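You operate a simulated robot arm through the tools that you are given. There is no shell and no other tool.

The job below is to be done with a simulated two-armed robot. You get a single attempt, and the scene is never put back.

## Task
Demagnetise the small table's black-sealed medium bearing, leave it on the meter and switch the demagnetiser off.
Fine: Red knob to ON, pass it slowly over the plate, lift it clear, knob back to OFF. Where these are worked on the way, their far stop is far enough and under half their travel is too little: red knob.

It is judged by the outcome, as a careful person would: the job done as asked, and still so three seconds after it is handed in. It fails if anything else is knocked over, pushed out of place, dropped, spilled or broken.

## Robot
Two 7-joint arms with two-finger parallel grippers on one trunk that stands fixed in place. Base frame: the origin is at the foot of the trunk, x ahead of it, y to its left, z up; the work surface is at about z = 0.86. Readings come in m, rad, newtons and seconds.
The left shoulder is at [0.07, 0.133, 1.201], the right one opposite. With the tool pointing down near the work surface each hand reaches from about 0.1 to 0.64 m from the base axis, measured 20 degrees to its own side. Payload 1.57 kg a hand.
The TCP of each hand is the grasp point between the finger pads, 0.03 m short of the fingertips. In the tool frame z runs along the fingers and y along their closing line. Largest opening 0.08 m; finger width 0.017, thickness 0.012; the body of the gripper, 0.04 by 0.082 m, starts 0.08 m behind the TCP.
Orientation is that of the tool frame in the base frame, as [roll, pitch, yaw] about the fixed x, y, z axes, in that order (R = Rz(yaw) Ry(pitch) Rx(roll)). With the fingers straight down and closing along the base's y, the tool's x points along the base's -x, its y along +y and its z along -z.

## Interface
- The arms move only by the tool arm_command. It takes "left_rows", "right_rows" or both (then of equal length, played together; a hand with none holds still); each is a list that holds one entry, the list of rows, each a list of 7 numbers: the opening in per cent of the stroke, from 0 (shut) to 100 (fully open), then the shift along the base's x, y, z in m, then the turn, a rotation vector about the base's x, y, z in rad. In form: [[[gripper, dx, dy, dz, wx, wy, wz], ...]]. A call has 1 to 20 rows; each row shifts and turns the commanded pose from where the row before left it. A row lasts 0.2 s, in which the tool goes at most 0.05 m and 0.15 rad; a call with a longer step from one row to the next is refused whole, and so is a gripper value outside its range. A pose out of reach is approached as far as the arm can. The call stops where the force on the tool passes 50 N (or 10 N more than at its start, if that is more) or the arm is blocked; 0.2 s more then pass. Each finger travels about 0.153 m/s and halts on what it meets, pressing with about 28 N; the grip force reading is that of the motor and also rises with nothing between the fingers. The clock runs only during rows and for 0.2 s after the last one: add rows that do not move to give the fingers time. It gives the time, the measured TCP pose, the force on the tool (base axes), the opening and the grip force at its end, in the units of the frame above (readings bear some noise), with the torque about the TCP (base axes, N m) and any sound that the robot's microphone picked up.
- Cameras (640 x 400 px; columns grow to the right, rows downward): "scene" is now at [0.1273, -0.0388, 1.4289]; the picture's right is [-0.45, -0.89, 0.00], its down [-0.51, 0.26, -0.82] and it looks along [0.73, -0.37, -0.58] (base axes); focal length 289 px, centre (320, 200). "left" rides on the left gripper at [0.072, 0.006, -0.122] in its tool frame; the picture's right is [-0.09, 1.00, 0.00], its down [-0.84, -0.08, -0.54] and it looks along [-0.54, -0.05, 0.84] (tool axes); focal length 238 px, centre (320, 200). "right" rides on the right gripper at [0.072, -0.007, -0.122] in its tool frame; the picture's right is [0.09, 1.00, 0.00], its down [-0.84, 0.08, -0.54] and it looks along [-0.54, 0.05, 0.84] (tool axes); focal length 238 px, centre (320, 200). There is no depth. A picture from a camera that has moved, and an enlarged one, comes with that camera's place and axes in the base frame and with its lens.
- capture(camera): a new picture of that camera. The clock stands still meanwhile.
- raise_lower(by): slides the trunk up (or, below 0, down) by that many m; the arms and the scene camera ride with it, the base frame stays. It gives what a move gives, with no picture.
- aim_head(pan, tilt): turns the head with the scene camera to pan (to the left, within 1.501 rad either way) and tilt (down, from -0.506 to 1.204), counted from straight ahead of the robot. It gives what a move gives.
- zoom(camera, box): a new picture of the part [left, top, right, bottom] of that camera's present view, enlarged. The clock stands still meanwhile.
- finish_job(): hands the job in; it is judged then, once.

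Places have to be worked out from the pictures, the camera data and where the tool is seen. Open the grippers and draw the arms clear of the work before you hand the job in, unless the task says otherwise.

The tools are called after "Emit:" by a JSON object that holds its "api" and its "payload". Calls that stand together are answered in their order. arm_command: Moves the arms, as the interface text tells. Its arguments: {"type":"object","properties":{"left_rows":{"type":"array","items":{"type":"array","items":{"type":"array","items":{"type":"number"}}}},"right_rows":{"type":"array","items":{"type":"array","items":{"type":"array","items":{"type":"number"}}}}},"required":[]} The other tools are called the same way: raise_lower (by) slides the trunk up or down; aim_head (pan, tilt) turns the head that bears the scene camera; capture (camera) takes a picture; zoom (camera, box) takes an enlarged picture of a part of a camera's view; finish_job () hands the job in.

At the start:

```text
clock: 0.0
left_eef_pos: [0.3887, -0.0196, 1.2855]
left_tcp_rot: [-3.139, -0.001, -3.141]
left_force: [0.4, 0.0, 0.6]
left_ft_torque: [-0.02, 0.03, 0.0]
left_opening: 0.0801
left_finger_force: 0.0
right_eef_pos: [0.2763, -0.339, 1.2678]
right_tcp_rot: [3.141, 0.001, 3.142]
right_force: [0.4, -1.2, 0.3]
right_ft_torque: [0.01, -0.02, 0.0]
right_opening: 0.0799
right_finger_force: 0.0
trunk travel left (down, up): [-0.775, 0.165]
head pan, tilt: [-0.469, 0.614]
```

scene: 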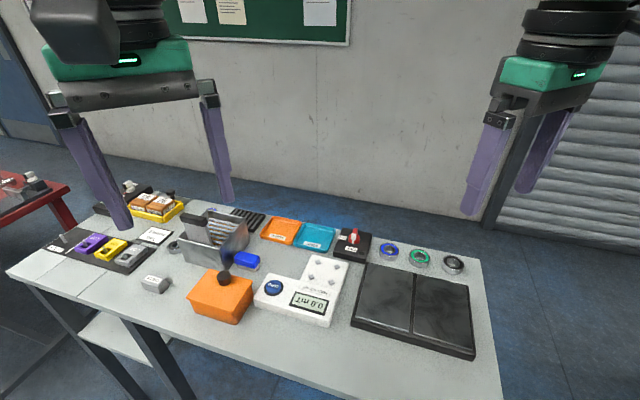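
right: 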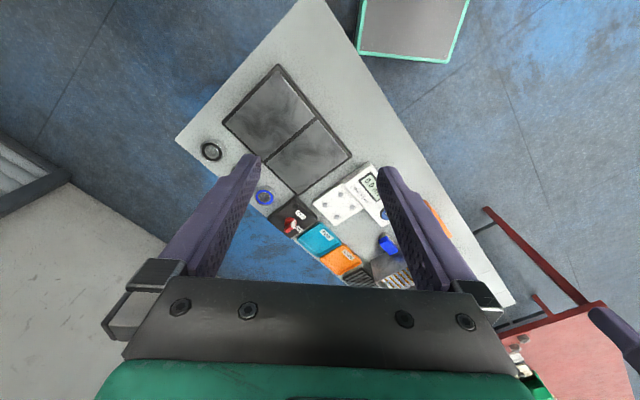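
left: 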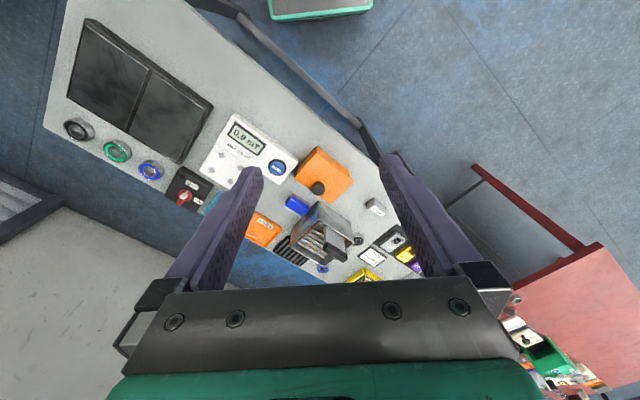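

I see a bench with a demagnetiser (dark plates), a red knob, a meter and three bearings, plus a red table off to one side. I'll zoom in on the bench first.

Emit:
{"api": "zoom", "payload": {"camera": "scene", "box": [320, 200, 500, 370]}}

Emit:
{"api": "zoom", "payload": {"camera": "scene", "box": [170, 190, 350, 330]}}

Emit:
{"api": "zoom", "payload": {"camera": "scene", "box": [0, 150, 200, 300]}}

Emit:
{"api": "aim_head", "payload": {"pan": 0.4, "tilt": 0.7}}

Emit:
{"api": "capture", "payload": {"camera": "scene"}}

```text
2.35 times, centred on (410, 285) of scene
camera zoom: at [0.1273, -0.0388, 1.4289], right [-0.45, -0.89, 0.0], down [-0.51, 0.26, -0.82], along [0.73, -0.37, -0.58], focal length 680 px, centre (108, 0)
```

zoom: 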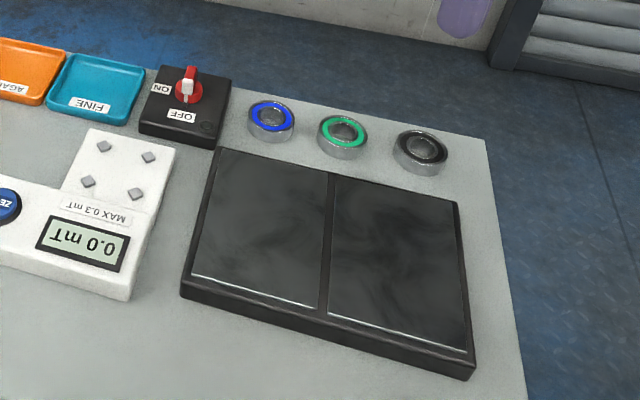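

```text
2.86 times, centred on (260, 260) of scene
camera zoom: at [0.1273, -0.0388, 1.4289], right [-0.45, -0.89, 0.0], down [-0.51, 0.26, -0.82], along [0.73, -0.37, -0.58], focal length 826 px, centre (491, 29)
```

zoom: 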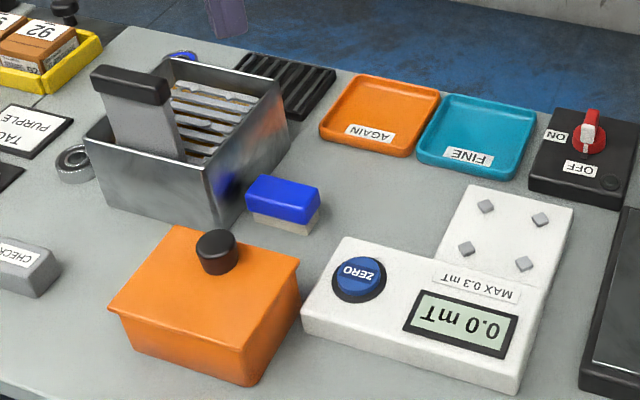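

```text
2.67 times, centred on (100, 225) of scene
camera zoom: at [0.1273, -0.0388, 1.4289], right [-0.45, -0.89, 0.0], down [-0.51, 0.26, -0.82], along [0.73, -0.37, -0.58], focal length 770 px, centre (907, 133)
```

zoom: 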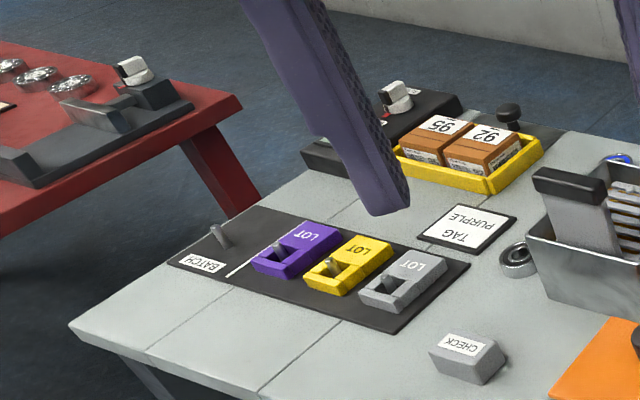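

```text
clock: 1.2
left_eef_pos: [0.3895, -0.0193, 1.2856]
left_tcp_rot: [-3.14, 0.0, 3.14]
left_force: [0.1, -0.2, -0.8]
left_ft_torque: [0.03, -0.06, -0.02]
left_opening: 0.0802
left_finger_force: 0.1
right_eef_pos: [0.2767, -0.3396, 1.2677]
right_tcp_rot: [-3.141, 0.001, -3.141]
right_force: [-0.3, -0.2, 0.5]
right_ft_torque: [-0.03, 0.0, -0.01]
right_opening: 0.0803
right_finger_force: 0.1
trunk travel left (down, up): [-0.775, 0.165]
head pan, tilt: [0.4, 0.7]
```

```text
taken
camera scene: at [0.1272, 0.034, 1.4215], right [0.39, -0.92, 0.0], down [-0.59, -0.25, -0.76], along [0.7, 0.3, -0.64], focal length 289 px, centre (320, 200)
```

scene: 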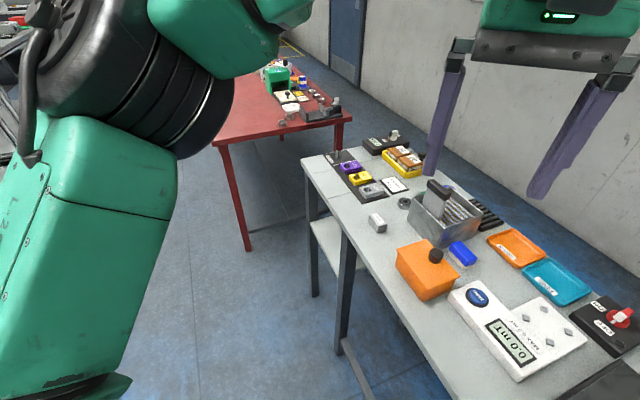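

Now I'll look closer at the red table and look round the other directions to identify the "small table".

Emit:
{"api": "zoom", "payload": {"camera": "scene", "box": [200, 50, 360, 150]}}

Emit:
{"api": "zoom", "payload": {"camera": "scene", "box": [310, 120, 510, 260]}}

Emit:
{"api": "aim_head", "payload": {"pan": -1.3, "tilt": 0.7}}

Emit:
{"api": "capture", "payload": {"camera": "scene"}}

Emit:
{"api": "aim_head", "payload": {"pan": 1.3, "tilt": 0.7}}

Emit:
{"api": "capture", "payload": {"camera": "scene"}}

Emit:
{"api": "aim_head", "payload": {"pan": -0.6, "tilt": 0.9}}

Emit:
{"api": "capture", "payload": {"camera": "scene"}}

```text
4.00 times, centred on (280, 100) of scene
camera zoom: at [0.1272, 0.034, 1.4215], right [0.39, -0.92, 0.0], down [-0.59, -0.25, -0.76], along [0.7, 0.3, -0.64], focal length 1156 px, centre (480, 600)
```

zoom: 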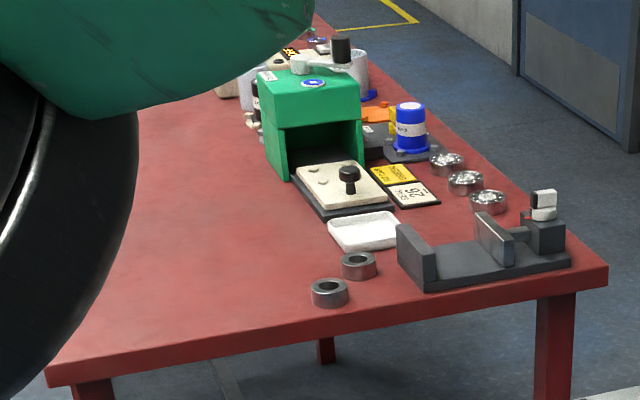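

```text
2.86 times, centred on (410, 190) of scene
camera zoom: at [0.1272, 0.034, 1.4215], right [0.39, -0.92, 0.0], down [-0.59, -0.25, -0.76], along [0.7, 0.3, -0.64], focal length 826 px, centre (63, 229)
```

zoom: 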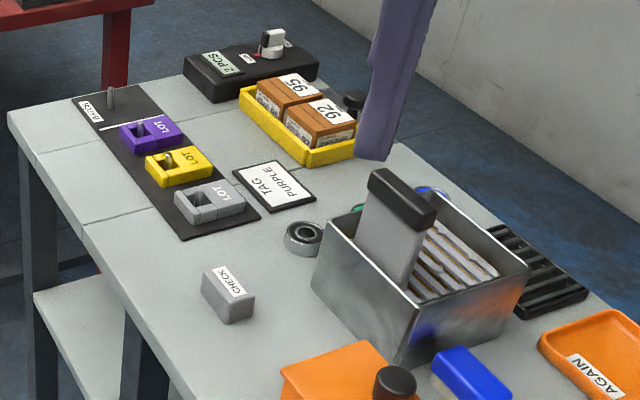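

```text
clock: 2.9
left_eef_pos: [0.3893, -0.0196, 1.2863]
left_tcp_rot: [-3.14, 0.0, -3.14]
left_force: [-0.9, -0.4, -0.5]
left_ft_torque: [0.0, 0.0, 0.0]
left_opening: 0.0802
left_finger_force: 0.1
right_eef_pos: [0.2742, -0.3393, 1.2682]
right_tcp_rot: [-3.141, -0.001, 3.14]
right_force: [0.1, 0.3, -0.9]
right_ft_torque: [-0.01, -0.04, 0.03]
right_opening: 0.0801
right_finger_force: 0.1
trunk travel left (down, up): [-0.775, 0.165]
head pan, tilt: [-1.3, 0.7]
```

```text
taken
camera scene: at [0.0716, -0.0808, 1.4215], right [-0.96, -0.27, 0.0], down [-0.17, 0.62, -0.76], along [0.2, -0.74, -0.64], focal length 289 px, centre (320, 200)
```

scene: 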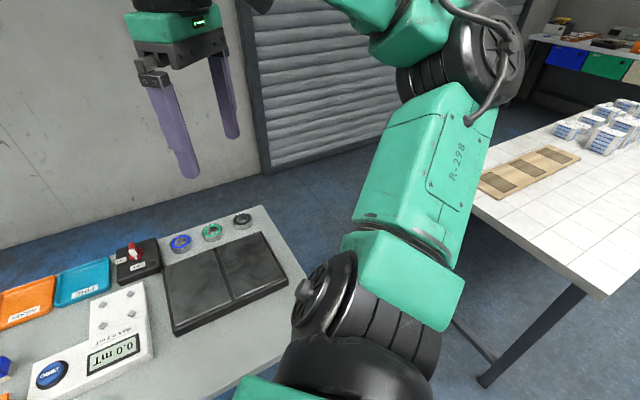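

```text
clock: 5.2
left_eef_pos: [0.3896, -0.0209, 1.2853]
left_tcp_rot: [-3.14, 0.0, 3.141]
left_force: [0.3, 0.0, 0.2]
left_ft_torque: [-0.02, 0.02, 0.06]
left_opening: 0.0801
left_finger_force: 0.2
right_eef_pos: [0.2769, -0.3391, 1.268]
right_tcp_rot: [3.141, 0.001, 3.14]
right_force: [-0.4, -0.5, 0.7]
right_ft_torque: [0.02, 0.02, 0.02]
right_opening: 0.0799
right_finger_force: 0.1
trunk travel left (down, up): [-0.775, 0.165]
head pan, tilt: [1.3, 0.7]
```

```text
taken
camera scene: at [0.0716, 0.0829, 1.4215], right [0.96, -0.27, 0.0], down [-0.17, -0.62, -0.76], along [0.2, 0.74, -0.64], focal length 289 px, centre (320, 200)
```

scene: 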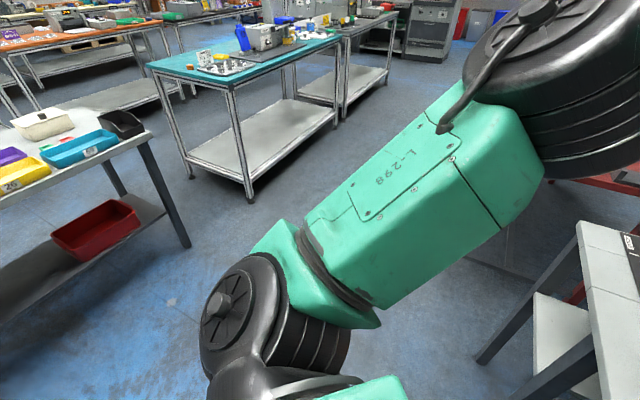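

```text
clock: 7.1
left_eef_pos: [0.3885, -0.0184, 1.285]
left_tcp_rot: [-3.14, 0.0, -3.141]
left_force: [-0.6, 0.3, 1.2]
left_ft_torque: [0.01, -0.04, 0.02]
left_opening: 0.0802
left_finger_force: 0.1
right_eef_pos: [0.2757, -0.3377, 1.268]
right_tcp_rot: [3.141, 0.0, -3.14]
right_force: [1.0, -0.8, -0.1]
right_ft_torque: [0.01, -0.02, 0.0]
right_opening: 0.0799
right_finger_force: 0.1
trunk travel left (down, up): [-0.775, 0.165]
head pan, tilt: [-0.6, 0.901]
```

```text
taken
camera scene: at [0.1112, -0.0415, 1.4053], right [-0.56, -0.83, 0.0], down [-0.65, 0.44, -0.62], along [0.51, -0.35, -0.78], focal length 289 px, centre (320, 200)
```

scene: 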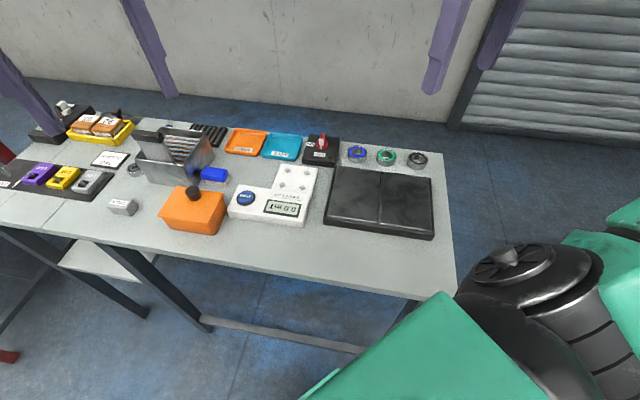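

The reachable parts are the three bearings, the demagnetiser and the meter; other bearings sit by the metal box. I'll zoom in with the wrist cameras to compare them.

Emit:
{"api": "zoom", "payload": {"camera": "left", "box": [40, 90, 220, 220]}}

Emit:
{"api": "zoom", "payload": {"camera": "left", "box": [240, 140, 440, 280]}}

Emit:
{"api": "zoom", "payload": {"camera": "scene", "box": [310, 120, 470, 250]}}

Emit:
{"api": "zoom", "payload": {"camera": "scene", "box": [0, 90, 240, 250]}}

```text
3.08 times, centred on (130, 155) of left
camera zoom: at [0.318, -0.0131, 1.4078], right [0.09, 1.0, 0.0], down [0.84, -0.08, 0.54], along [0.54, -0.05, -0.84], focal length 733 px, centre (905, 338)
```

zoom: 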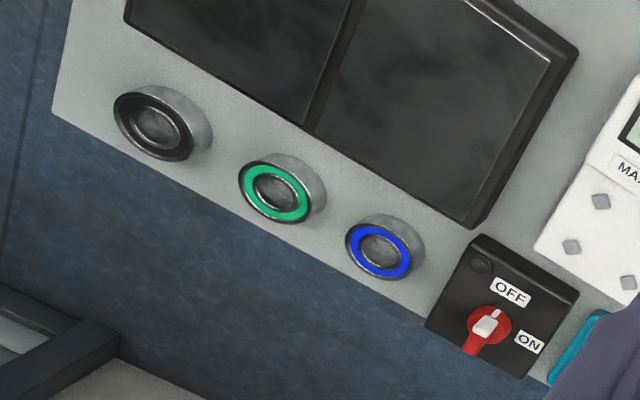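

```text
2.86 times, centred on (340, 210) of left
camera zoom: at [0.318, -0.0131, 1.4078], right [0.09, 1.0, 0.0], down [0.84, -0.08, 0.54], along [0.54, -0.05, -0.84], focal length 681 px, centre (263, 171)
```

zoom: 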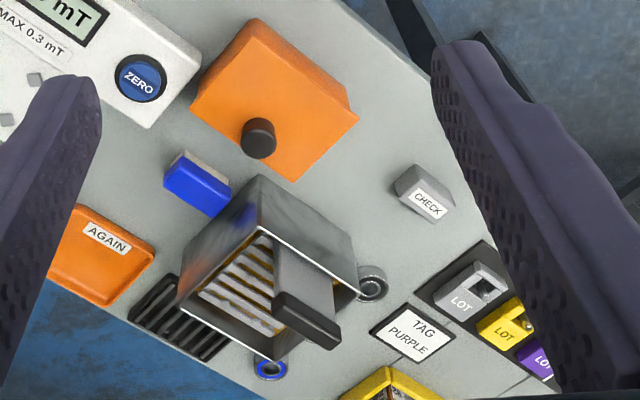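

```text
3.08 times, centred on (390, 185) of scene
camera zoom: at [0.1112, -0.0415, 1.4053], right [-0.56, -0.83, 0.0], down [-0.65, 0.44, -0.62], along [0.51, -0.35, -0.78], focal length 889 px, centre (105, 246)
```

zoom: 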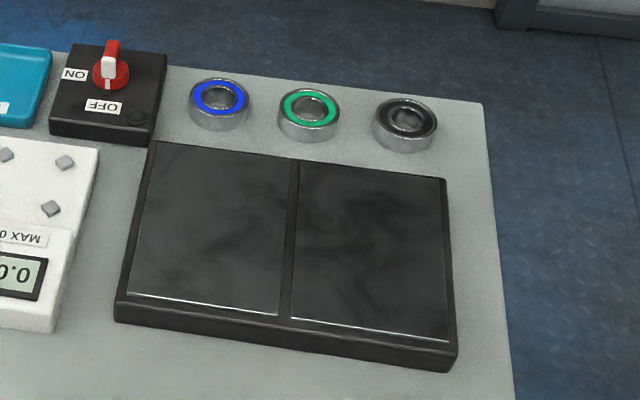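

```text
2.50 times, centred on (120, 170) of scene
camera zoom: at [0.1112, -0.0415, 1.4053], right [-0.56, -0.83, 0.0], down [-0.65, 0.44, -0.62], along [0.51, -0.35, -0.78], focal length 722 px, centre (820, 275)
```

zoom: 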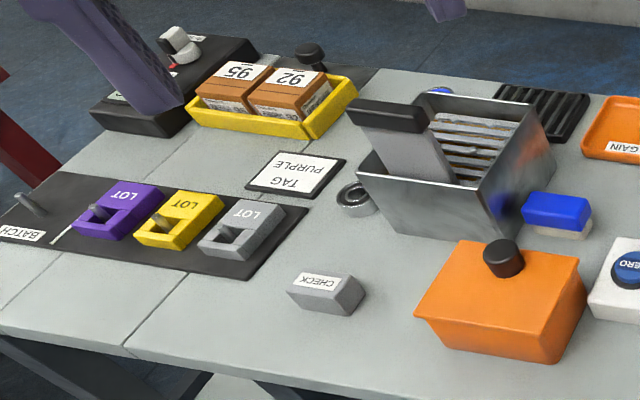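

The black-sealed bearing at the right end of the row is at about (0.425, -0.566), the knob about (0.595, -0.378), the meter posts around (0.537, -0.258) and the demagnetiser centre about (0.37, -0.386). I'll move the left arm aside and start turning the right hand by -45° above the bench to look closer.

Emit:
{"api": "arm_command", "payload": {"left_rows": [[[100, -0.02, 0.04, 0, 0, 0, 0], [100, -0.02, 0.04, 0, 0, 0, 0], [100, -0.02, 0.04, 0, 0, 0, 0], [100, -0.02, 0.04, 0, 0, 0, 0], [100, -0.02, 0.04, 0, 0, 0, 0], [100, 0, 0, 0, 0, 0, 0]]], "right_rows": [[[100, 0.02, 0, -0.02, 0, 0, -0.131], [100, 0.02, 0, -0.02, 0, 0, -0.131], [100, 0.02, 0, -0.02, 0, 0, -0.131], [100, 0.02, 0, -0.02, 0, 0, -0.131], [100, 0.02, 0, -0.02, 0, 0, -0.131], [100, 0.02, 0, -0.02, 0, 0, -0.131]]]}}

Emit:
{"api": "capture", "payload": {"camera": "right"}}

```text
clock: 8.5
left_eef_pos: [0.291, 0.1783, 1.2862]
left_tcp_rot: [-3.14, -0.001, -3.141]
left_force: [1.3, -0.6, -0.1]
left_ft_torque: [0.04, 0.01, 0.04]
left_opening: 0.0801
left_finger_force: 0.1
right_eef_pos: [0.3982, -0.3398, 1.146]
right_tcp_rot: [-3.139, -0.001, 2.353]
right_force: [-0.1, 0.2, -0.2]
right_ft_torque: [-0.01, 0.03, -0.02]
right_opening: 0.0801
right_finger_force: 0.1
trunk travel left (down, up): [-0.775, 0.165]
head pan, tilt: [-0.6, 0.901]
```

```text
taken
camera right: at [0.344, -0.2936, 1.2685], right [0.64, 0.77, 0.0], down [0.65, -0.54, 0.54], along [0.41, -0.35, -0.84], focal length 238 px, centre (320, 200)
```

right: 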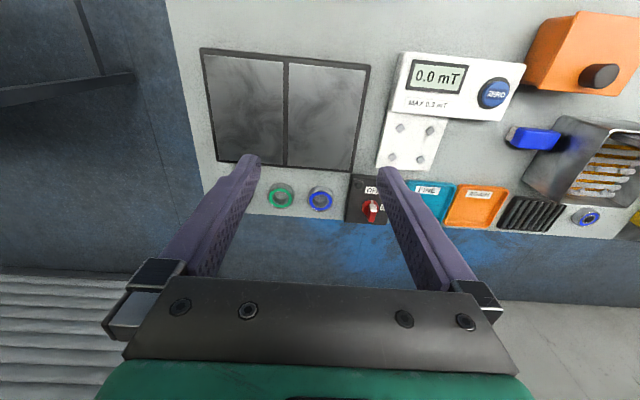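

The bench's long axis runs at about 45°. I'll zoom in on the knob and the meter from here.

Emit:
{"api": "zoom", "payload": {"camera": "right", "box": [330, 90, 460, 240]}}

Emit:
{"api": "zoom", "payload": {"camera": "right", "box": [180, 30, 400, 230]}}

Emit:
{"api": "arm_command", "payload": {"right_rows": [[[100, 0.03, -0.01, -0.01, 0, 0, 0], [100, 0.03, -0.01, -0.01, 0, 0, 0], [100, 0.03, 0, -0.01, 0, 0, 0], [100, 0.03, 0, -0.01, 0, 0, 0], [100, 0.03, 0, -0.01, 0, 0, 0], [100, 0, 0, 0, 0, 0, 0]]]}}

Emit:
{"api": "capture", "payload": {"camera": "right"}}

Emit:
{"api": "capture", "payload": {"camera": "scene"}}

```text
2.67 times, centred on (395, 165) of right
camera zoom: at [0.344, -0.2936, 1.2685], right [0.64, 0.77, 0.0], down [0.65, -0.54, 0.54], along [0.41, -0.35, -0.84], focal length 636 px, centre (120, 293)
```

zoom: 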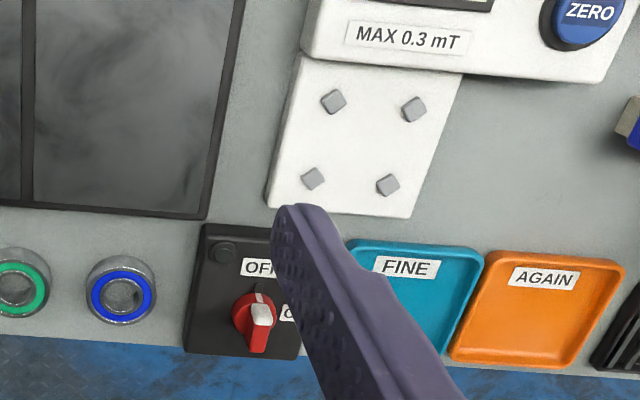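

```text
2.00 times, centred on (290, 130) of right
camera zoom: at [0.344, -0.2936, 1.2685], right [0.64, 0.77, 0.0], down [0.65, -0.54, 0.54], along [0.41, -0.35, -0.84], focal length 477 px, centre (380, 340)
```

zoom: 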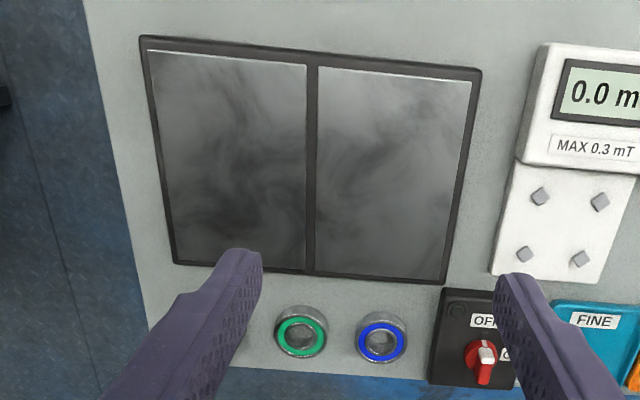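

```text
clock: 9.9
left_eef_pos: [0.2896, 0.1802, 1.2874]
left_tcp_rot: [-3.141, 0.001, -3.141]
left_force: [0.0, 0.2, 0.7]
left_ft_torque: [0.01, -0.02, 0.03]
left_opening: 0.0799
left_finger_force: 0.0
right_eef_pos: [0.5462, -0.3595, 1.0989]
right_tcp_rot: [3.139, 0.0, 2.356]
right_force: [0.2, -0.1, 0.5]
right_ft_torque: [-0.02, -0.04, -0.02]
right_opening: 0.08
right_finger_force: 0.1
trunk travel left (down, up): [-0.775, 0.165]
head pan, tilt: [-0.6, 0.901]
```

```text
taken
camera right: at [0.4912, -0.313, 1.2205], right [0.64, 0.77, 0.0], down [0.65, -0.54, 0.54], along [0.42, -0.35, -0.84], focal length 238 px, centre (320, 200)
```

right: 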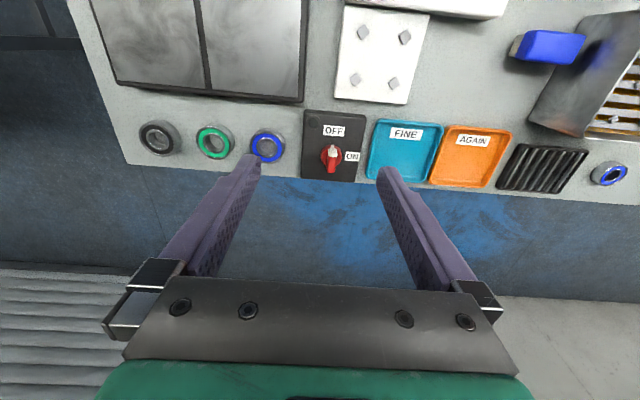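

```text
taken
camera scene: at [0.1103, -0.0417, 1.4054], right [-0.57, -0.82, 0.0], down [-0.65, 0.44, -0.62], along [0.51, -0.35, -0.78], focal length 289 px, centre (320, 200)
```

scene: 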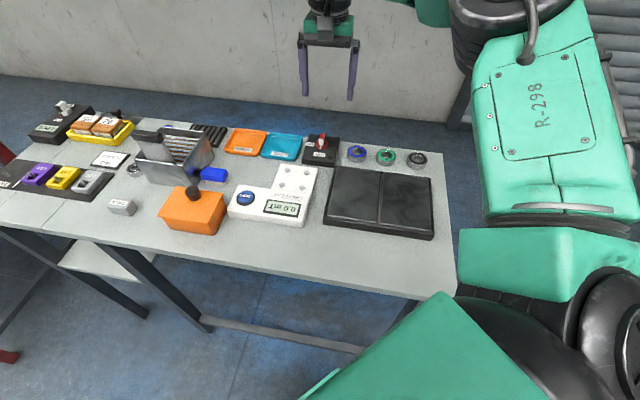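

The arm reached (0.546, -0.36, 1.10) without trouble. I'll zoom in to get the knob shape and position precisely.

Emit:
{"api": "zoom", "payload": {"camera": "right", "box": [290, 100, 370, 190]}}

Emit:
{"api": "zoom", "payload": {"camera": "right", "box": [110, 90, 290, 190]}}

Emit:
{"api": "zoom", "payload": {"camera": "scene", "box": [290, 125, 350, 175]}}

```text
4.44 times, centred on (330, 145) of right
camera zoom: at [0.4912, -0.313, 1.2205], right [0.64, 0.77, 0.0], down [0.65, -0.54, 0.54], along [0.42, -0.35, -0.84], focal length 1059 px, centre (276, 444)
```

zoom: 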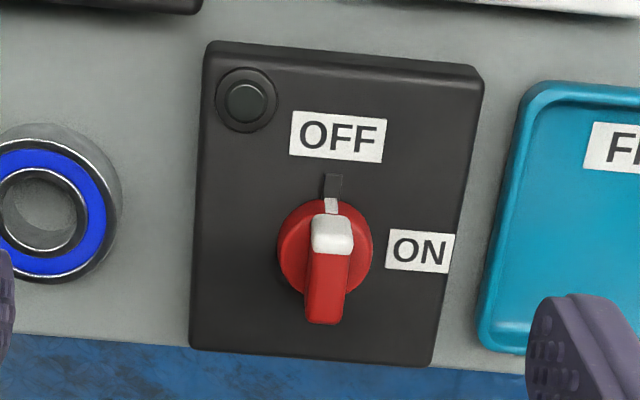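

```text
3.56 times, centred on (200, 140) of right
camera zoom: at [0.4912, -0.313, 1.2205], right [0.64, 0.77, 0.0], down [0.65, -0.54, 0.54], along [0.42, -0.35, -0.84], focal length 848 px, centre (747, 413)
```

zoom: 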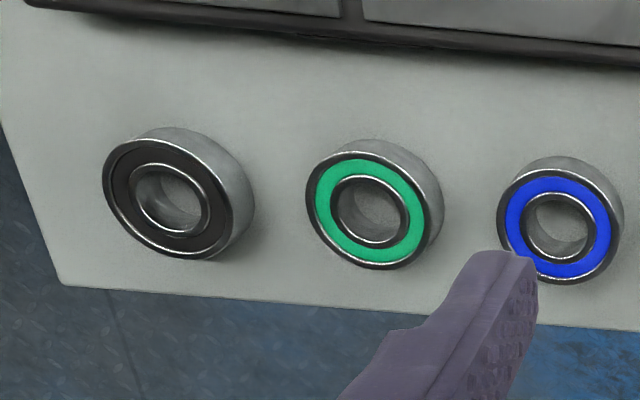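

```text
8.00 times, centred on (320, 150) of scene
camera zoom: at [0.1103, -0.0417, 1.4054], right [-0.57, -0.82, 0.0], down [-0.65, 0.44, -0.62], along [0.51, -0.35, -0.78], focal length 2312 px, centre (320, 600)
```

zoom: 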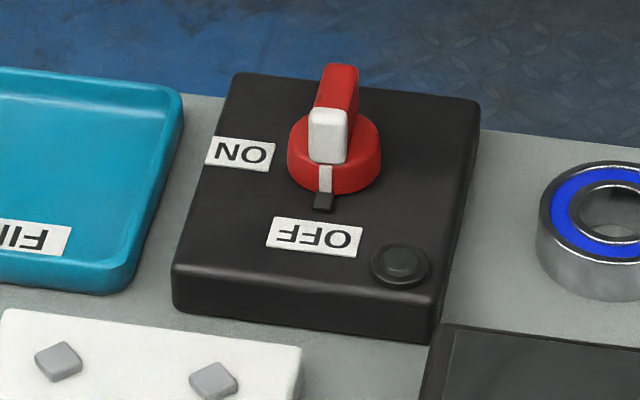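

The knob axis is at about (0.607, -0.388), disc top z≈0.89 and bar top z≈0.912, with the bar about 13 mm wide and pointing to OFF. I'll move above it and check reach.

Emit:
{"api": "arm_command", "payload": {"right_rows": [[[60, 0.02, -0.0094, -0.025, 0, 0, 0], [60, 0.02, -0.0094, -0.025, 0, 0, 0], [60, 0.0204, -0.0093, -0.025, 0, 0, 0], [60, 0, 0, -0.02, 0, 0, 0], [60, 0, 0, 0, 0, 0, 0], [60, 0, 0, 0, 0, 0, 0]]]}}

Emit:
{"api": "capture", "payload": {"camera": "right"}}

Emit:
{"api": "zoom", "payload": {"camera": "scene", "box": [270, 75, 370, 175]}}

```text
clock: 11.3
left_eef_pos: [0.2898, 0.1795, 1.2872]
left_tcp_rot: [-3.141, 0.001, 3.141]
left_force: [0.3, 0.1, 0.2]
left_ft_torque: [0.02, 0.0, 0.0]
left_opening: 0.0799
left_finger_force: 0.0
right_eef_pos: [0.5652, -0.3796, 1.0071]
right_tcp_rot: [3.139, 0.002, 2.356]
right_force: [0.4, 0.2, 0.1]
right_ft_torque: [-0.01, 0.0, 0.01]
right_opening: 0.048
right_finger_force: 0.1
right hand out of reach, approached as far as the arm can: row 2, 3, 4
trunk travel left (down, up): [-0.775, 0.165]
head pan, tilt: [-0.6, 0.901]
```

```text
taken
camera right: at [0.5099, -0.3323, 1.1296], right [0.64, 0.77, 0.0], down [0.64, -0.54, 0.54], along [0.42, -0.35, -0.84], focal length 238 px, centre (320, 200)
```

right: 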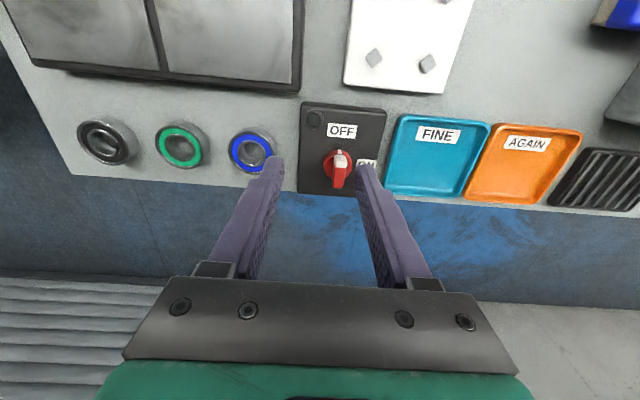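

```text
4.00 times, centred on (320, 125) of scene
camera zoom: at [0.1106, -0.0415, 1.4054], right [-0.57, -0.82, 0.0], down [-0.65, 0.44, -0.62], along [0.51, -0.35, -0.78], focal length 1156 px, centre (320, 500)
```

zoom: 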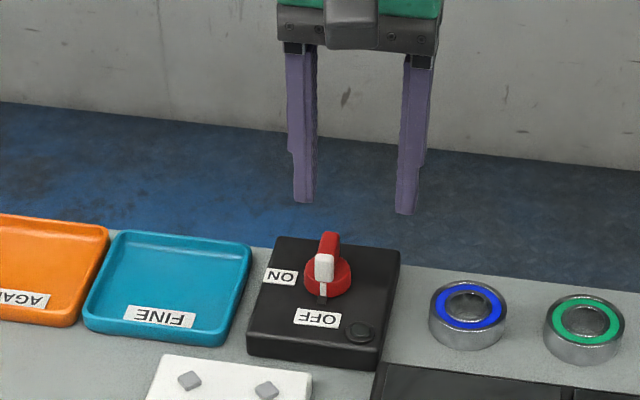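

The vertical tool falls about 4 cm short, so I'll lean the fingers outward about 20° (about their closing line) to extend the reach, and see where the hand ends up.

Emit:
{"api": "arm_command", "payload": {"right_rows": [[[60, 0, 0, 0.01, -0.0825, -0.0825, 0], [60, 0, 0, 0, -0.0825, -0.0825, 0], [60, 0, 0, 0, -0.0825, -0.0825, 0], [60, 0, 0, 0, 0, 0, 0]]]}}

Emit:
{"api": "capture", "payload": {"camera": "right"}}

```text
clock: 12.3
left_eef_pos: [0.2895, 0.1786, 1.2865]
left_tcp_rot: [-3.141, 0.0, 3.141]
left_force: [-0.1, 0.3, 1.1]
left_ft_torque: [0.01, 0.0, -0.03]
left_opening: 0.0798
left_finger_force: 0.0
right_eef_pos: [0.5649, -0.3786, 1.0167]
right_tcp_rot: [3.14, 0.351, 2.354]
right_force: [0.4, -1.5, -0.1]
right_ft_torque: [0.04, 0.0, 0.01]
right_opening: 0.048
right_finger_force: 0.1
trunk travel left (down, up): [-0.775, 0.165]
head pan, tilt: [-0.6, 0.901]
```

```text
taken
camera right: at [0.4839, -0.3059, 1.1068], right [0.64, 0.76, -0.03], down [0.48, -0.37, 0.8], along [0.6, -0.53, -0.6], focal length 238 px, centre (320, 200)
```

right: 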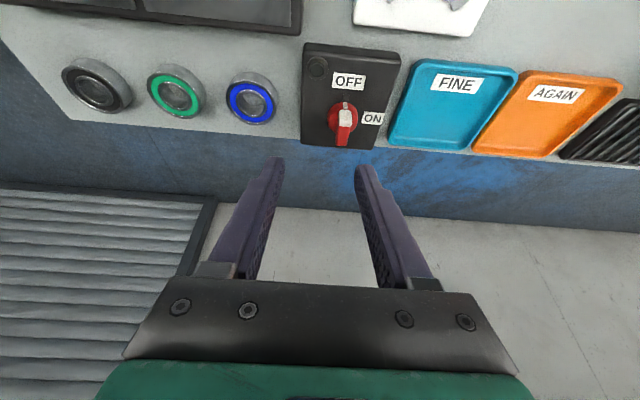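

The tilt worked and the reach flag is gone. Now I'll move to hover above the knob.

Emit:
{"api": "arm_command", "payload": {"right_rows": [[[60, 0.018, -0.0015, 0, 0, 0, 0], [60, 0.018, -0.0016, 0, 0, 0, 0], [45, 0, 0, -0.02, 0, 0, 0], [45, 0, 0, -0.02, 0, 0, 0], [45, 0, 0, 0, 0, 0, 0]]]}}

Emit:
{"api": "capture", "payload": {"camera": "right"}}

Emit:
{"api": "zoom", "payload": {"camera": "scene", "box": [270, 75, 370, 175]}}

```text
clock: 13.5
left_eef_pos: [0.2905, 0.1808, 1.2856]
left_tcp_rot: [-3.139, -0.001, 3.141]
left_force: [0.4, 0.0, -0.5]
left_ft_torque: [-0.01, 0.0, 0.0]
left_opening: 0.0799
left_finger_force: 0.1
right_eef_pos: [0.6016, -0.3821, 0.9778]
right_tcp_rot: [3.141, 0.35, 2.353]
right_force: [0.6, 0.1, -0.9]
right_ft_torque: [-0.01, 0.01, 0.0]
right_opening: 0.0361
right_finger_force: 0.1
trunk travel left (down, up): [-0.775, 0.165]
head pan, tilt: [-0.6, 0.901]
```

```text
taken
camera right: at [0.5198, -0.3092, 1.067], right [0.64, 0.76, -0.03], down [0.48, -0.37, 0.8], along [0.6, -0.53, -0.6], focal length 238 px, centre (320, 200)
```

right: 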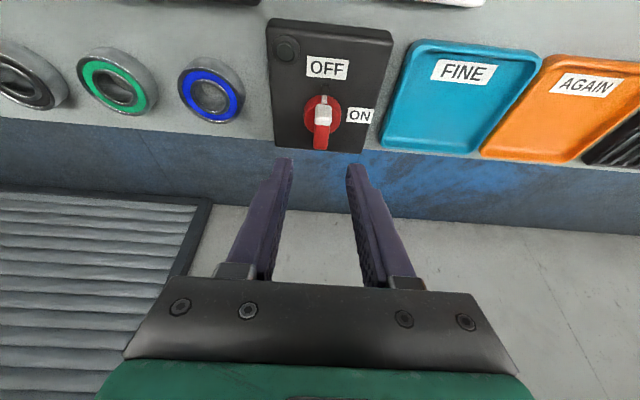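

```text
4.00 times, centred on (320, 125) of scene
camera zoom: at [0.1113, -0.0412, 1.4053], right [-0.57, -0.82, 0.0], down [-0.65, 0.44, -0.62], along [0.51, -0.35, -0.78], focal length 1156 px, centre (320, 500)
```

zoom: 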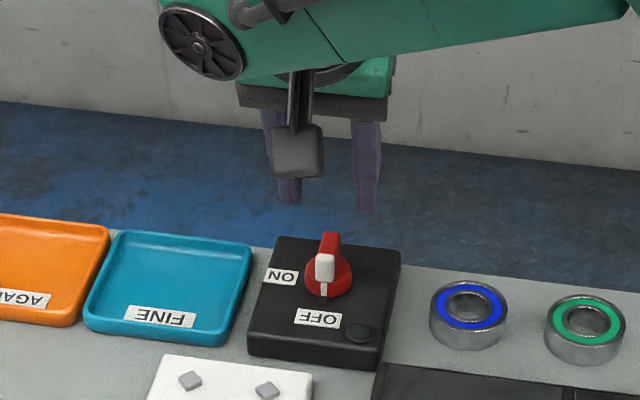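

Geometry agrees within ~2 mm. Before engaging, I'll test in the air that the wrist can spin 90° clockwise about the leaned tool axis here.

Emit:
{"api": "arm_command", "payload": {"right_rows": [[[45, 0, 0, 0, 0.0318, -0.0318, -0.1231], [45, 0, 0, 0, 0.0318, -0.0318, -0.1231], [45, 0, 0, 0, 0.0318, -0.0318, -0.1231], [45, 0, 0, 0, 0.0318, -0.0318, -0.1231], [45, 0, 0, 0, 0.0318, -0.0318, -0.1231], [45, 0, 0, 0, 0.0318, -0.0318, -0.1231], [45, 0, 0, 0, 0.0318, -0.0318, -0.1231], [45, 0, 0, 0, 0.0318, -0.0318, -0.1231], [45, 0, 0, 0, 0.0318, -0.0318, -0.1231], [45, 0, 0, 0, 0.0318, -0.0318, -0.1231], [45, 0, 0, 0, 0.0318, -0.0318, -0.1231], [45, 0, 0, 0, 0.0318, -0.0318, -0.1231], [45, 0, 0, 0, 0, 0, 0]]]}}

Emit:
{"api": "capture", "payload": {"camera": "right"}}

Emit:
{"api": "capture", "payload": {"camera": "scene"}}

```text
clock: 16.3
left_eef_pos: [0.2892, 0.1805, 1.2863]
left_tcp_rot: [-3.139, -0.001, 3.14]
left_force: [0.4, -0.2, -0.4]
left_ft_torque: [-0.02, -0.03, 0.02]
left_opening: 0.08
left_finger_force: 0.0
right_eef_pos: [0.6023, -0.3819, 0.9775]
right_tcp_rot: [2.791, 0.002, 0.781]
right_force: [-0.1, 0.4, -0.2]
right_ft_torque: [0.03, 0.01, 0.04]
right_opening: 0.0359
right_finger_force: 0.0
trunk travel left (down, up): [-0.775, 0.165]
head pan, tilt: [-0.6, 0.901]
```

```text
taken
camera right: at [0.6191, -0.2971, 1.0893], right [0.72, -0.6, 0.34], down [-0.67, -0.51, 0.54], along [-0.15, -0.62, -0.77], focal length 238 px, centre (320, 200)
```

right: 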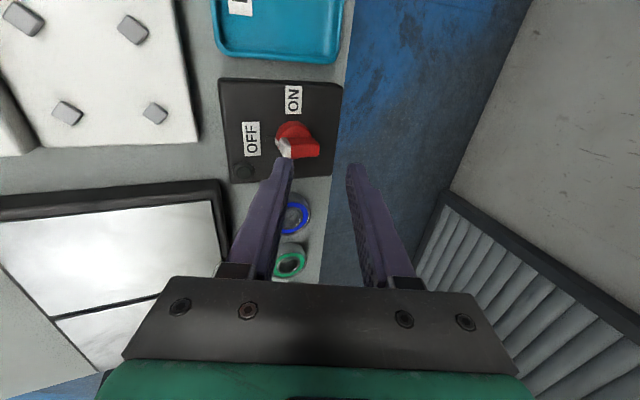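

```text
taken
camera scene: at [0.1112, -0.0415, 1.4053], right [-0.57, -0.82, 0.0], down [-0.65, 0.44, -0.62], along [0.51, -0.35, -0.78], focal length 289 px, centre (320, 200)
```

scene: 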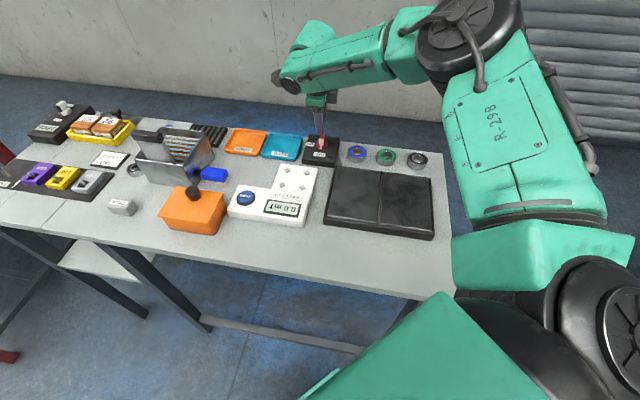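

The spin is within reach. I'll spin back, narrow the fork to about 22 mm and stop just above the bar to check alignment.

Emit:
{"api": "arm_command", "payload": {"right_rows": [[[45, 0, 0, 0, -0.0318, 0.0318, 0.1231], [45, 0, 0, 0, -0.0318, 0.0318, 0.1231], [45, 0, 0, 0, -0.0318, 0.0318, 0.1231], [45, 0, 0, 0, -0.0318, 0.0318, 0.1231], [45, 0, 0, 0, -0.0318, 0.0318, 0.1231], [45, 0, 0, 0, -0.0318, 0.0318, 0.1231], [45, 0, 0, 0, -0.0318, 0.0318, 0.1231], [45, 0, 0, 0, -0.0318, 0.0318, 0.1231], [45, 0, 0, 0, -0.0318, 0.0318, 0.1231], [45, 0, 0, 0, -0.0318, 0.0318, 0.1231], [45, 0, 0, 0, -0.0318, 0.0318, 0.1231], [45, 0, 0, 0, -0.0318, 0.0318, 0.1231], [30, -0.0015, 0.0008, -0.015, 0, 0, 0], [30, 0, 0, -0.012, 0, 0, 0], [30, 0, 0, 0, 0, 0, 0]]]}}

Emit:
{"api": "zoom", "payload": {"camera": "right", "box": [220, 20, 420, 220]}}

Emit:
{"api": "zoom", "payload": {"camera": "scene", "box": [280, 100, 360, 170]}}

```text
clock: 19.5
left_eef_pos: [0.2903, 0.1787, 1.2869]
left_tcp_rot: [-3.14, 0.001, 3.141]
left_force: [0.8, -0.1, 0.1]
left_ft_torque: [-0.01, -0.01, -0.01]
left_opening: 0.0799
left_finger_force: 0.1
right_eef_pos: [0.5989, -0.3819, 0.9499]
right_tcp_rot: [3.141, 0.351, 2.357]
right_force: [-0.8, 0.1, -0.3]
right_ft_torque: [0.0, -0.03, 0.01]
right_opening: 0.0236
right_finger_force: 0.1
trunk travel left (down, up): [-0.775, 0.165]
head pan, tilt: [-0.6, 0.901]
```

```text
2.00 times, centred on (320, 120) of right
camera zoom: at [0.5182, -0.309, 1.0396], right [0.64, 0.77, -0.03], down [0.48, -0.37, 0.8], along [0.6, -0.53, -0.6], focal length 477 px, centre (320, 360)
```

zoom: 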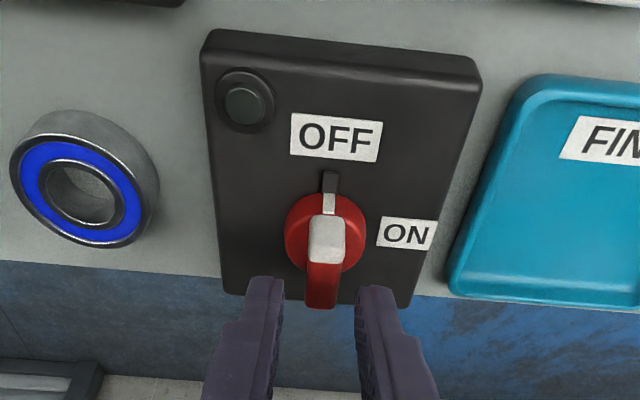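

```text
5.71 times, centred on (320, 135) of scene
camera zoom: at [0.111, -0.0416, 1.4053], right [-0.57, -0.82, 0.0], down [-0.65, 0.44, -0.62], along [0.51, -0.35, -0.78], focal length 1651 px, centre (320, 571)
```

zoom: 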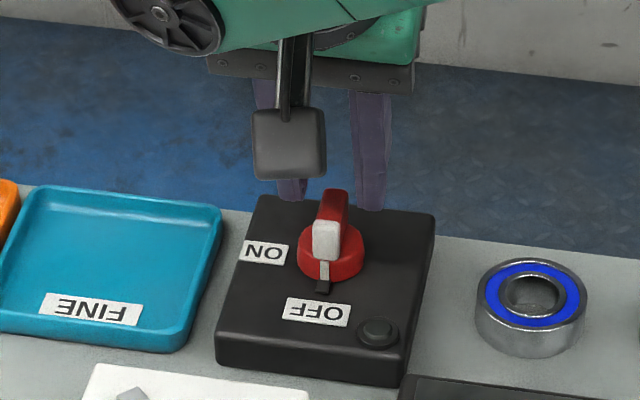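

The fork straddles the bar line within ~1 mm. I'll descend 22 mm to straddle the bar.

Emit:
{"api": "arm_command", "payload": {"right_rows": [[[28, 0, 0, -0.008, 0, 0, 0], [28, 0, 0, -0.007, 0, 0, 0], [28, 0, 0, -0.007, 0, 0, 0], [28, 0, 0, 0, 0, 0, 0]]]}}

Emit:
{"api": "zoom", "payload": {"camera": "right", "box": [220, 20, 420, 220]}}

Emit:
{"api": "zoom", "payload": {"camera": "scene", "box": [280, 100, 360, 170]}}

```text
clock: 20.5
left_eef_pos: [0.2894, 0.1793, 1.2875]
left_tcp_rot: [-3.139, -0.001, -3.141]
left_force: [-0.6, -0.7, 0.7]
left_ft_torque: [-0.02, -0.01, -0.02]
left_opening: 0.0796
left_finger_force: 0.1
right_eef_pos: [0.5936, -0.3814, 0.9312]
right_tcp_rot: [3.14, 0.35, 2.356]
right_force: [-0.9, 0.4, -0.3]
right_ft_torque: [0.02, -0.04, 0.01]
right_opening: 0.0225
right_finger_force: 0.1
right hand out of reach, approached as far as the arm can: row 2, 3
trunk travel left (down, up): [-0.775, 0.165]
head pan, tilt: [-0.6, 0.901]
```

```text
2.00 times, centred on (320, 120) of right
camera zoom: at [0.5117, -0.3082, 1.0211], right [0.64, 0.77, -0.03], down [0.48, -0.37, 0.8], along [0.6, -0.53, -0.6], focal length 477 px, centre (320, 360)
```

zoom: 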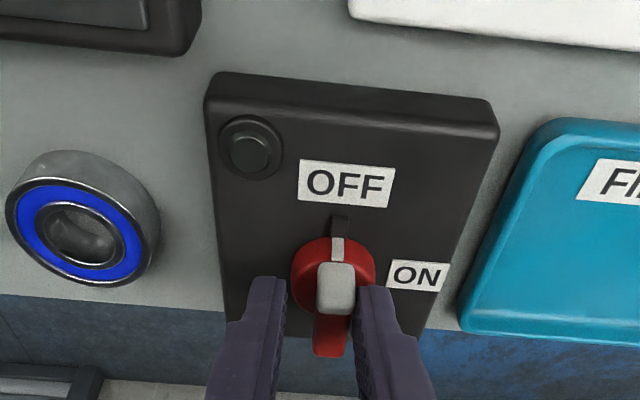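

```text
5.71 times, centred on (320, 135) of scene
camera zoom: at [0.1113, -0.0414, 1.4053], right [-0.57, -0.82, 0.0], down [-0.65, 0.44, -0.62], along [0.51, -0.35, -0.78], focal length 1651 px, centre (320, 571)
```

zoom: 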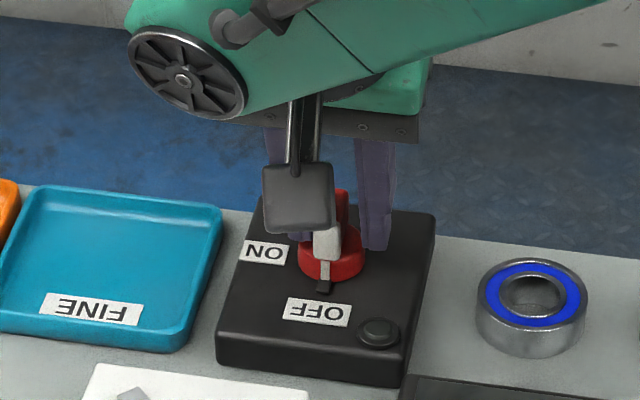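

The arm ran into its reach boundary on the last centimetre. I'll lift the hand and lower the trunk about 9 cm to gain horizontal reach.

Emit:
{"api": "arm_command", "payload": {"right_rows": [[[45, 0, 0, 0.02, 0, 0, 0], [45, 0, 0, 0.03, 0, 0, 0], [45, -0.01, 0.005, 0.03, 0, 0, 0], [45, -0.01, 0.005, 0.03, 0, 0, 0], [45, 0, 0, 0, 0, 0, 0]]]}}

Emit:
{"api": "raise_lower", "payload": {"by": -0.09}}

Emit:
{"api": "capture", "payload": {"camera": "scene"}}

```text
clock: 21.7
left_eef_pos: [0.2898, 0.1793, 1.2866]
left_tcp_rot: [-3.141, -0.001, 3.141]
left_force: [-0.2, 0.3, -0.2]
left_ft_torque: [0.0, 0.03, -0.02]
left_opening: 0.0801
left_finger_force: 0.1
right_eef_pos: [0.5723, -0.37, 1.0414]
right_tcp_rot: [3.141, 0.349, 2.357]
right_force: [0.0, 1.0, -0.3]
right_ft_torque: [0.01, 0.03, 0.0]
right_opening: 0.036
right_finger_force: 0.1
trunk travel left (down, up): [-0.775, 0.165]
head pan, tilt: [-0.6, 0.901]
```

```text
clock: 23.0
left_eef_pos: [0.2915, 0.1792, 1.1969]
left_tcp_rot: [-3.14, 0.001, -3.14]
left_force: [0.0, 0.3, -0.6]
left_ft_torque: [0.0, -0.03, 0.02]
left_opening: 0.0796
left_finger_force: 0.1
right_eef_pos: [0.5725, -0.3705, 0.952]
right_tcp_rot: [-3.14, 0.35, 2.356]
right_force: [0.3, 0.2, 0.5]
right_ft_torque: [-0.01, 0.01, 0.01]
right_opening: 0.0361
right_finger_force: 0.0
trunk travel left (down, up): [-0.685, 0.255]
head pan, tilt: [-0.6, 0.901]
```

```text
taken
camera scene: at [0.1111, -0.0415, 1.3153], right [-0.57, -0.82, 0.0], down [-0.65, 0.44, -0.62], along [0.51, -0.35, -0.78], focal length 289 px, centre (320, 200)
```

scene: 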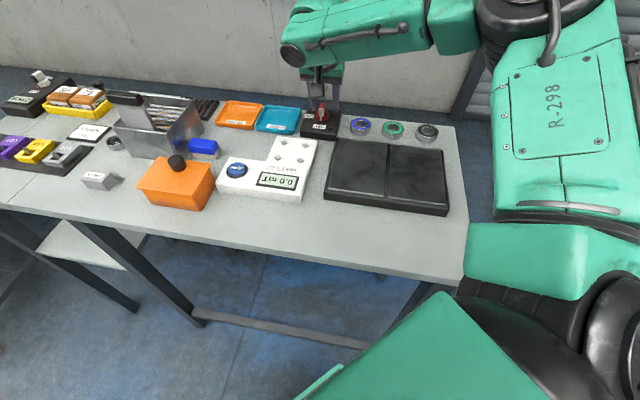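

The trunk is lowered. I'll now move over the bar and descend, watching for reach flags.

Emit:
{"api": "arm_command", "payload": {"right_rows": [[[45, 0.0132, -0.0053, 0.003, 0, 0, 0], [45, 0.0133, -0.0052, 0, 0, 0, 0], [30, 0, 0, -0.009, 0, 0, 0], [30, 0, 0, -0.009, 0, 0, 0], [28, 0, 0, -0.009, 0, 0, 0], [28, 0, 0, 0, 0, 0, 0]]]}}

Emit:
{"api": "zoom", "payload": {"camera": "right", "box": [220, 20, 420, 220]}}

Emit:
{"api": "zoom", "payload": {"camera": "scene", "box": [280, 80, 360, 150]}}

```text
clock: 24.4
left_eef_pos: [0.2899, 0.1795, 1.1971]
left_tcp_rot: [-3.139, 0.0, 3.141]
left_force: [0.0, 0.4, -0.7]
left_ft_torque: [-0.02, -0.01, -0.02]
left_opening: 0.0801
left_finger_force: 0.1
right_eef_pos: [0.5988, -0.381, 0.9286]
right_tcp_rot: [3.142, 0.351, 2.354]
right_force: [-0.5, 0.9, -1.0]
right_ft_torque: [0.03, -0.02, 0.01]
right_opening: 0.0223
right_finger_force: 0.0
trunk travel left (down, up): [-0.685, 0.255]
head pan, tilt: [-0.6, 0.901]
```

```text
2.00 times, centred on (320, 120) of right
camera zoom: at [0.5171, -0.3079, 1.0184], right [0.64, 0.76, -0.03], down [0.48, -0.37, 0.8], along [0.6, -0.53, -0.6], focal length 477 px, centre (320, 360)
```

zoom: 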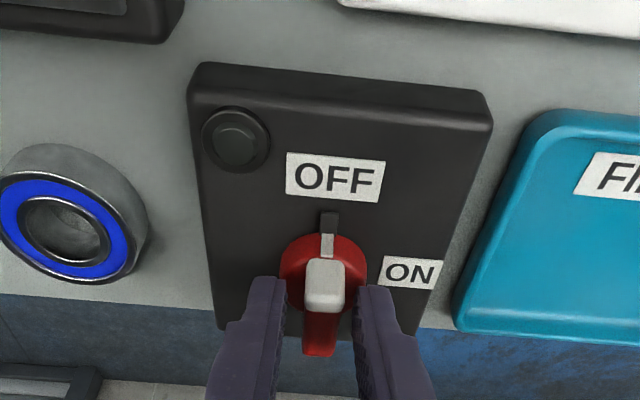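

```text
5.71 times, centred on (320, 115) of scene
camera zoom: at [0.1109, -0.0415, 1.3153], right [-0.57, -0.82, 0.0], down [-0.65, 0.44, -0.62], along [0.51, -0.35, -0.78], focal length 1651 px, centre (320, 686)
```

zoom: 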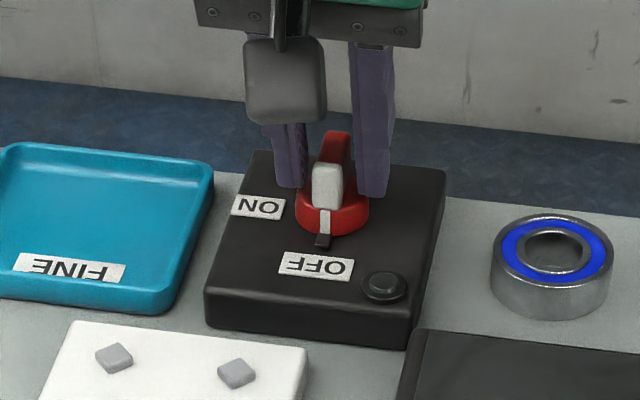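

The fork straddles the bar with no contact force. I'll spin clockwise in stages, starting with about 45°.

Emit:
{"api": "arm_command", "payload": {"right_rows": [[[25, 0, 0, 0, 0, 0, 0], [25, 0, 0, 0, 0.0318, -0.0318, -0.1231], [25, 0, 0, 0, 0.0318, -0.0318, -0.1231], [25, 0, 0, 0, 0.0318, -0.0318, -0.1231], [25, 0, 0, 0, 0.0318, -0.0318, -0.1231], [25, 0, 0, 0, 0.0318, -0.0318, -0.1231], [25, 0, 0, 0, 0.0318, -0.0318, -0.1231]]]}}

Emit:
{"api": "capture", "payload": {"camera": "right"}}

Emit:
{"api": "zoom", "payload": {"camera": "scene", "box": [280, 80, 360, 150]}}

```text
clock: 26.0
left_eef_pos: [0.29, 0.1811, 1.1977]
left_tcp_rot: [-3.139, 0.002, -3.14]
left_force: [0.4, -0.3, 0.4]
left_ft_torque: [0.02, 0.0, 0.0]
left_opening: 0.0799
left_finger_force: 0.0
right_eef_pos: [0.5991, -0.3811, 0.9295]
right_tcp_rot: [2.886, 0.247, 1.536]
right_force: [3.2, 0.1, 7.8]
right_ft_torque: [-0.03, -0.08, 0.04]
right_opening: 0.0224
right_finger_force: 1.2
trunk travel left (down, up): [-0.685, 0.255]
head pan, tilt: [-0.6, 0.901]
```

```text
taken
camera right: at [0.5658, -0.2808, 1.0251], right [0.97, 0.12, 0.22], down [-0.09, -0.68, 0.73], along [0.24, -0.73, -0.64], focal length 238 px, centre (320, 200)
```

right: 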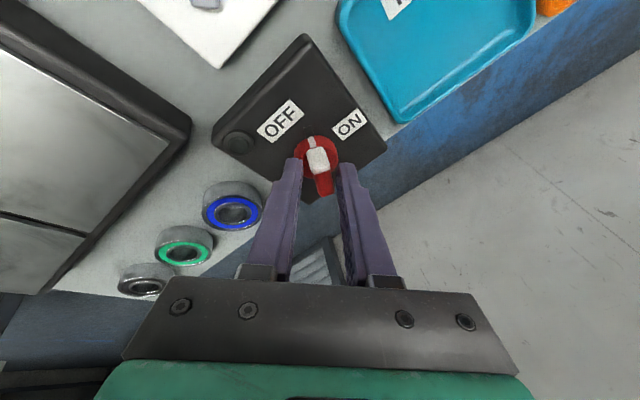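

```text
5.71 times, centred on (320, 115) of scene
camera zoom: at [0.1108, -0.0404, 1.3155], right [-0.56, -0.83, 0.0], down [-0.65, 0.44, -0.62], along [0.51, -0.35, -0.78], focal length 1651 px, centre (320, 686)
```

zoom: 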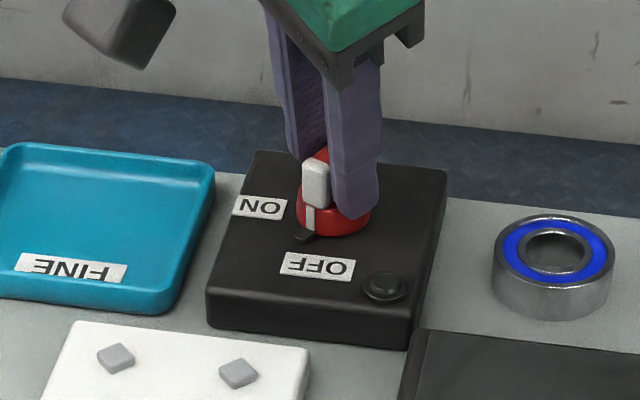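

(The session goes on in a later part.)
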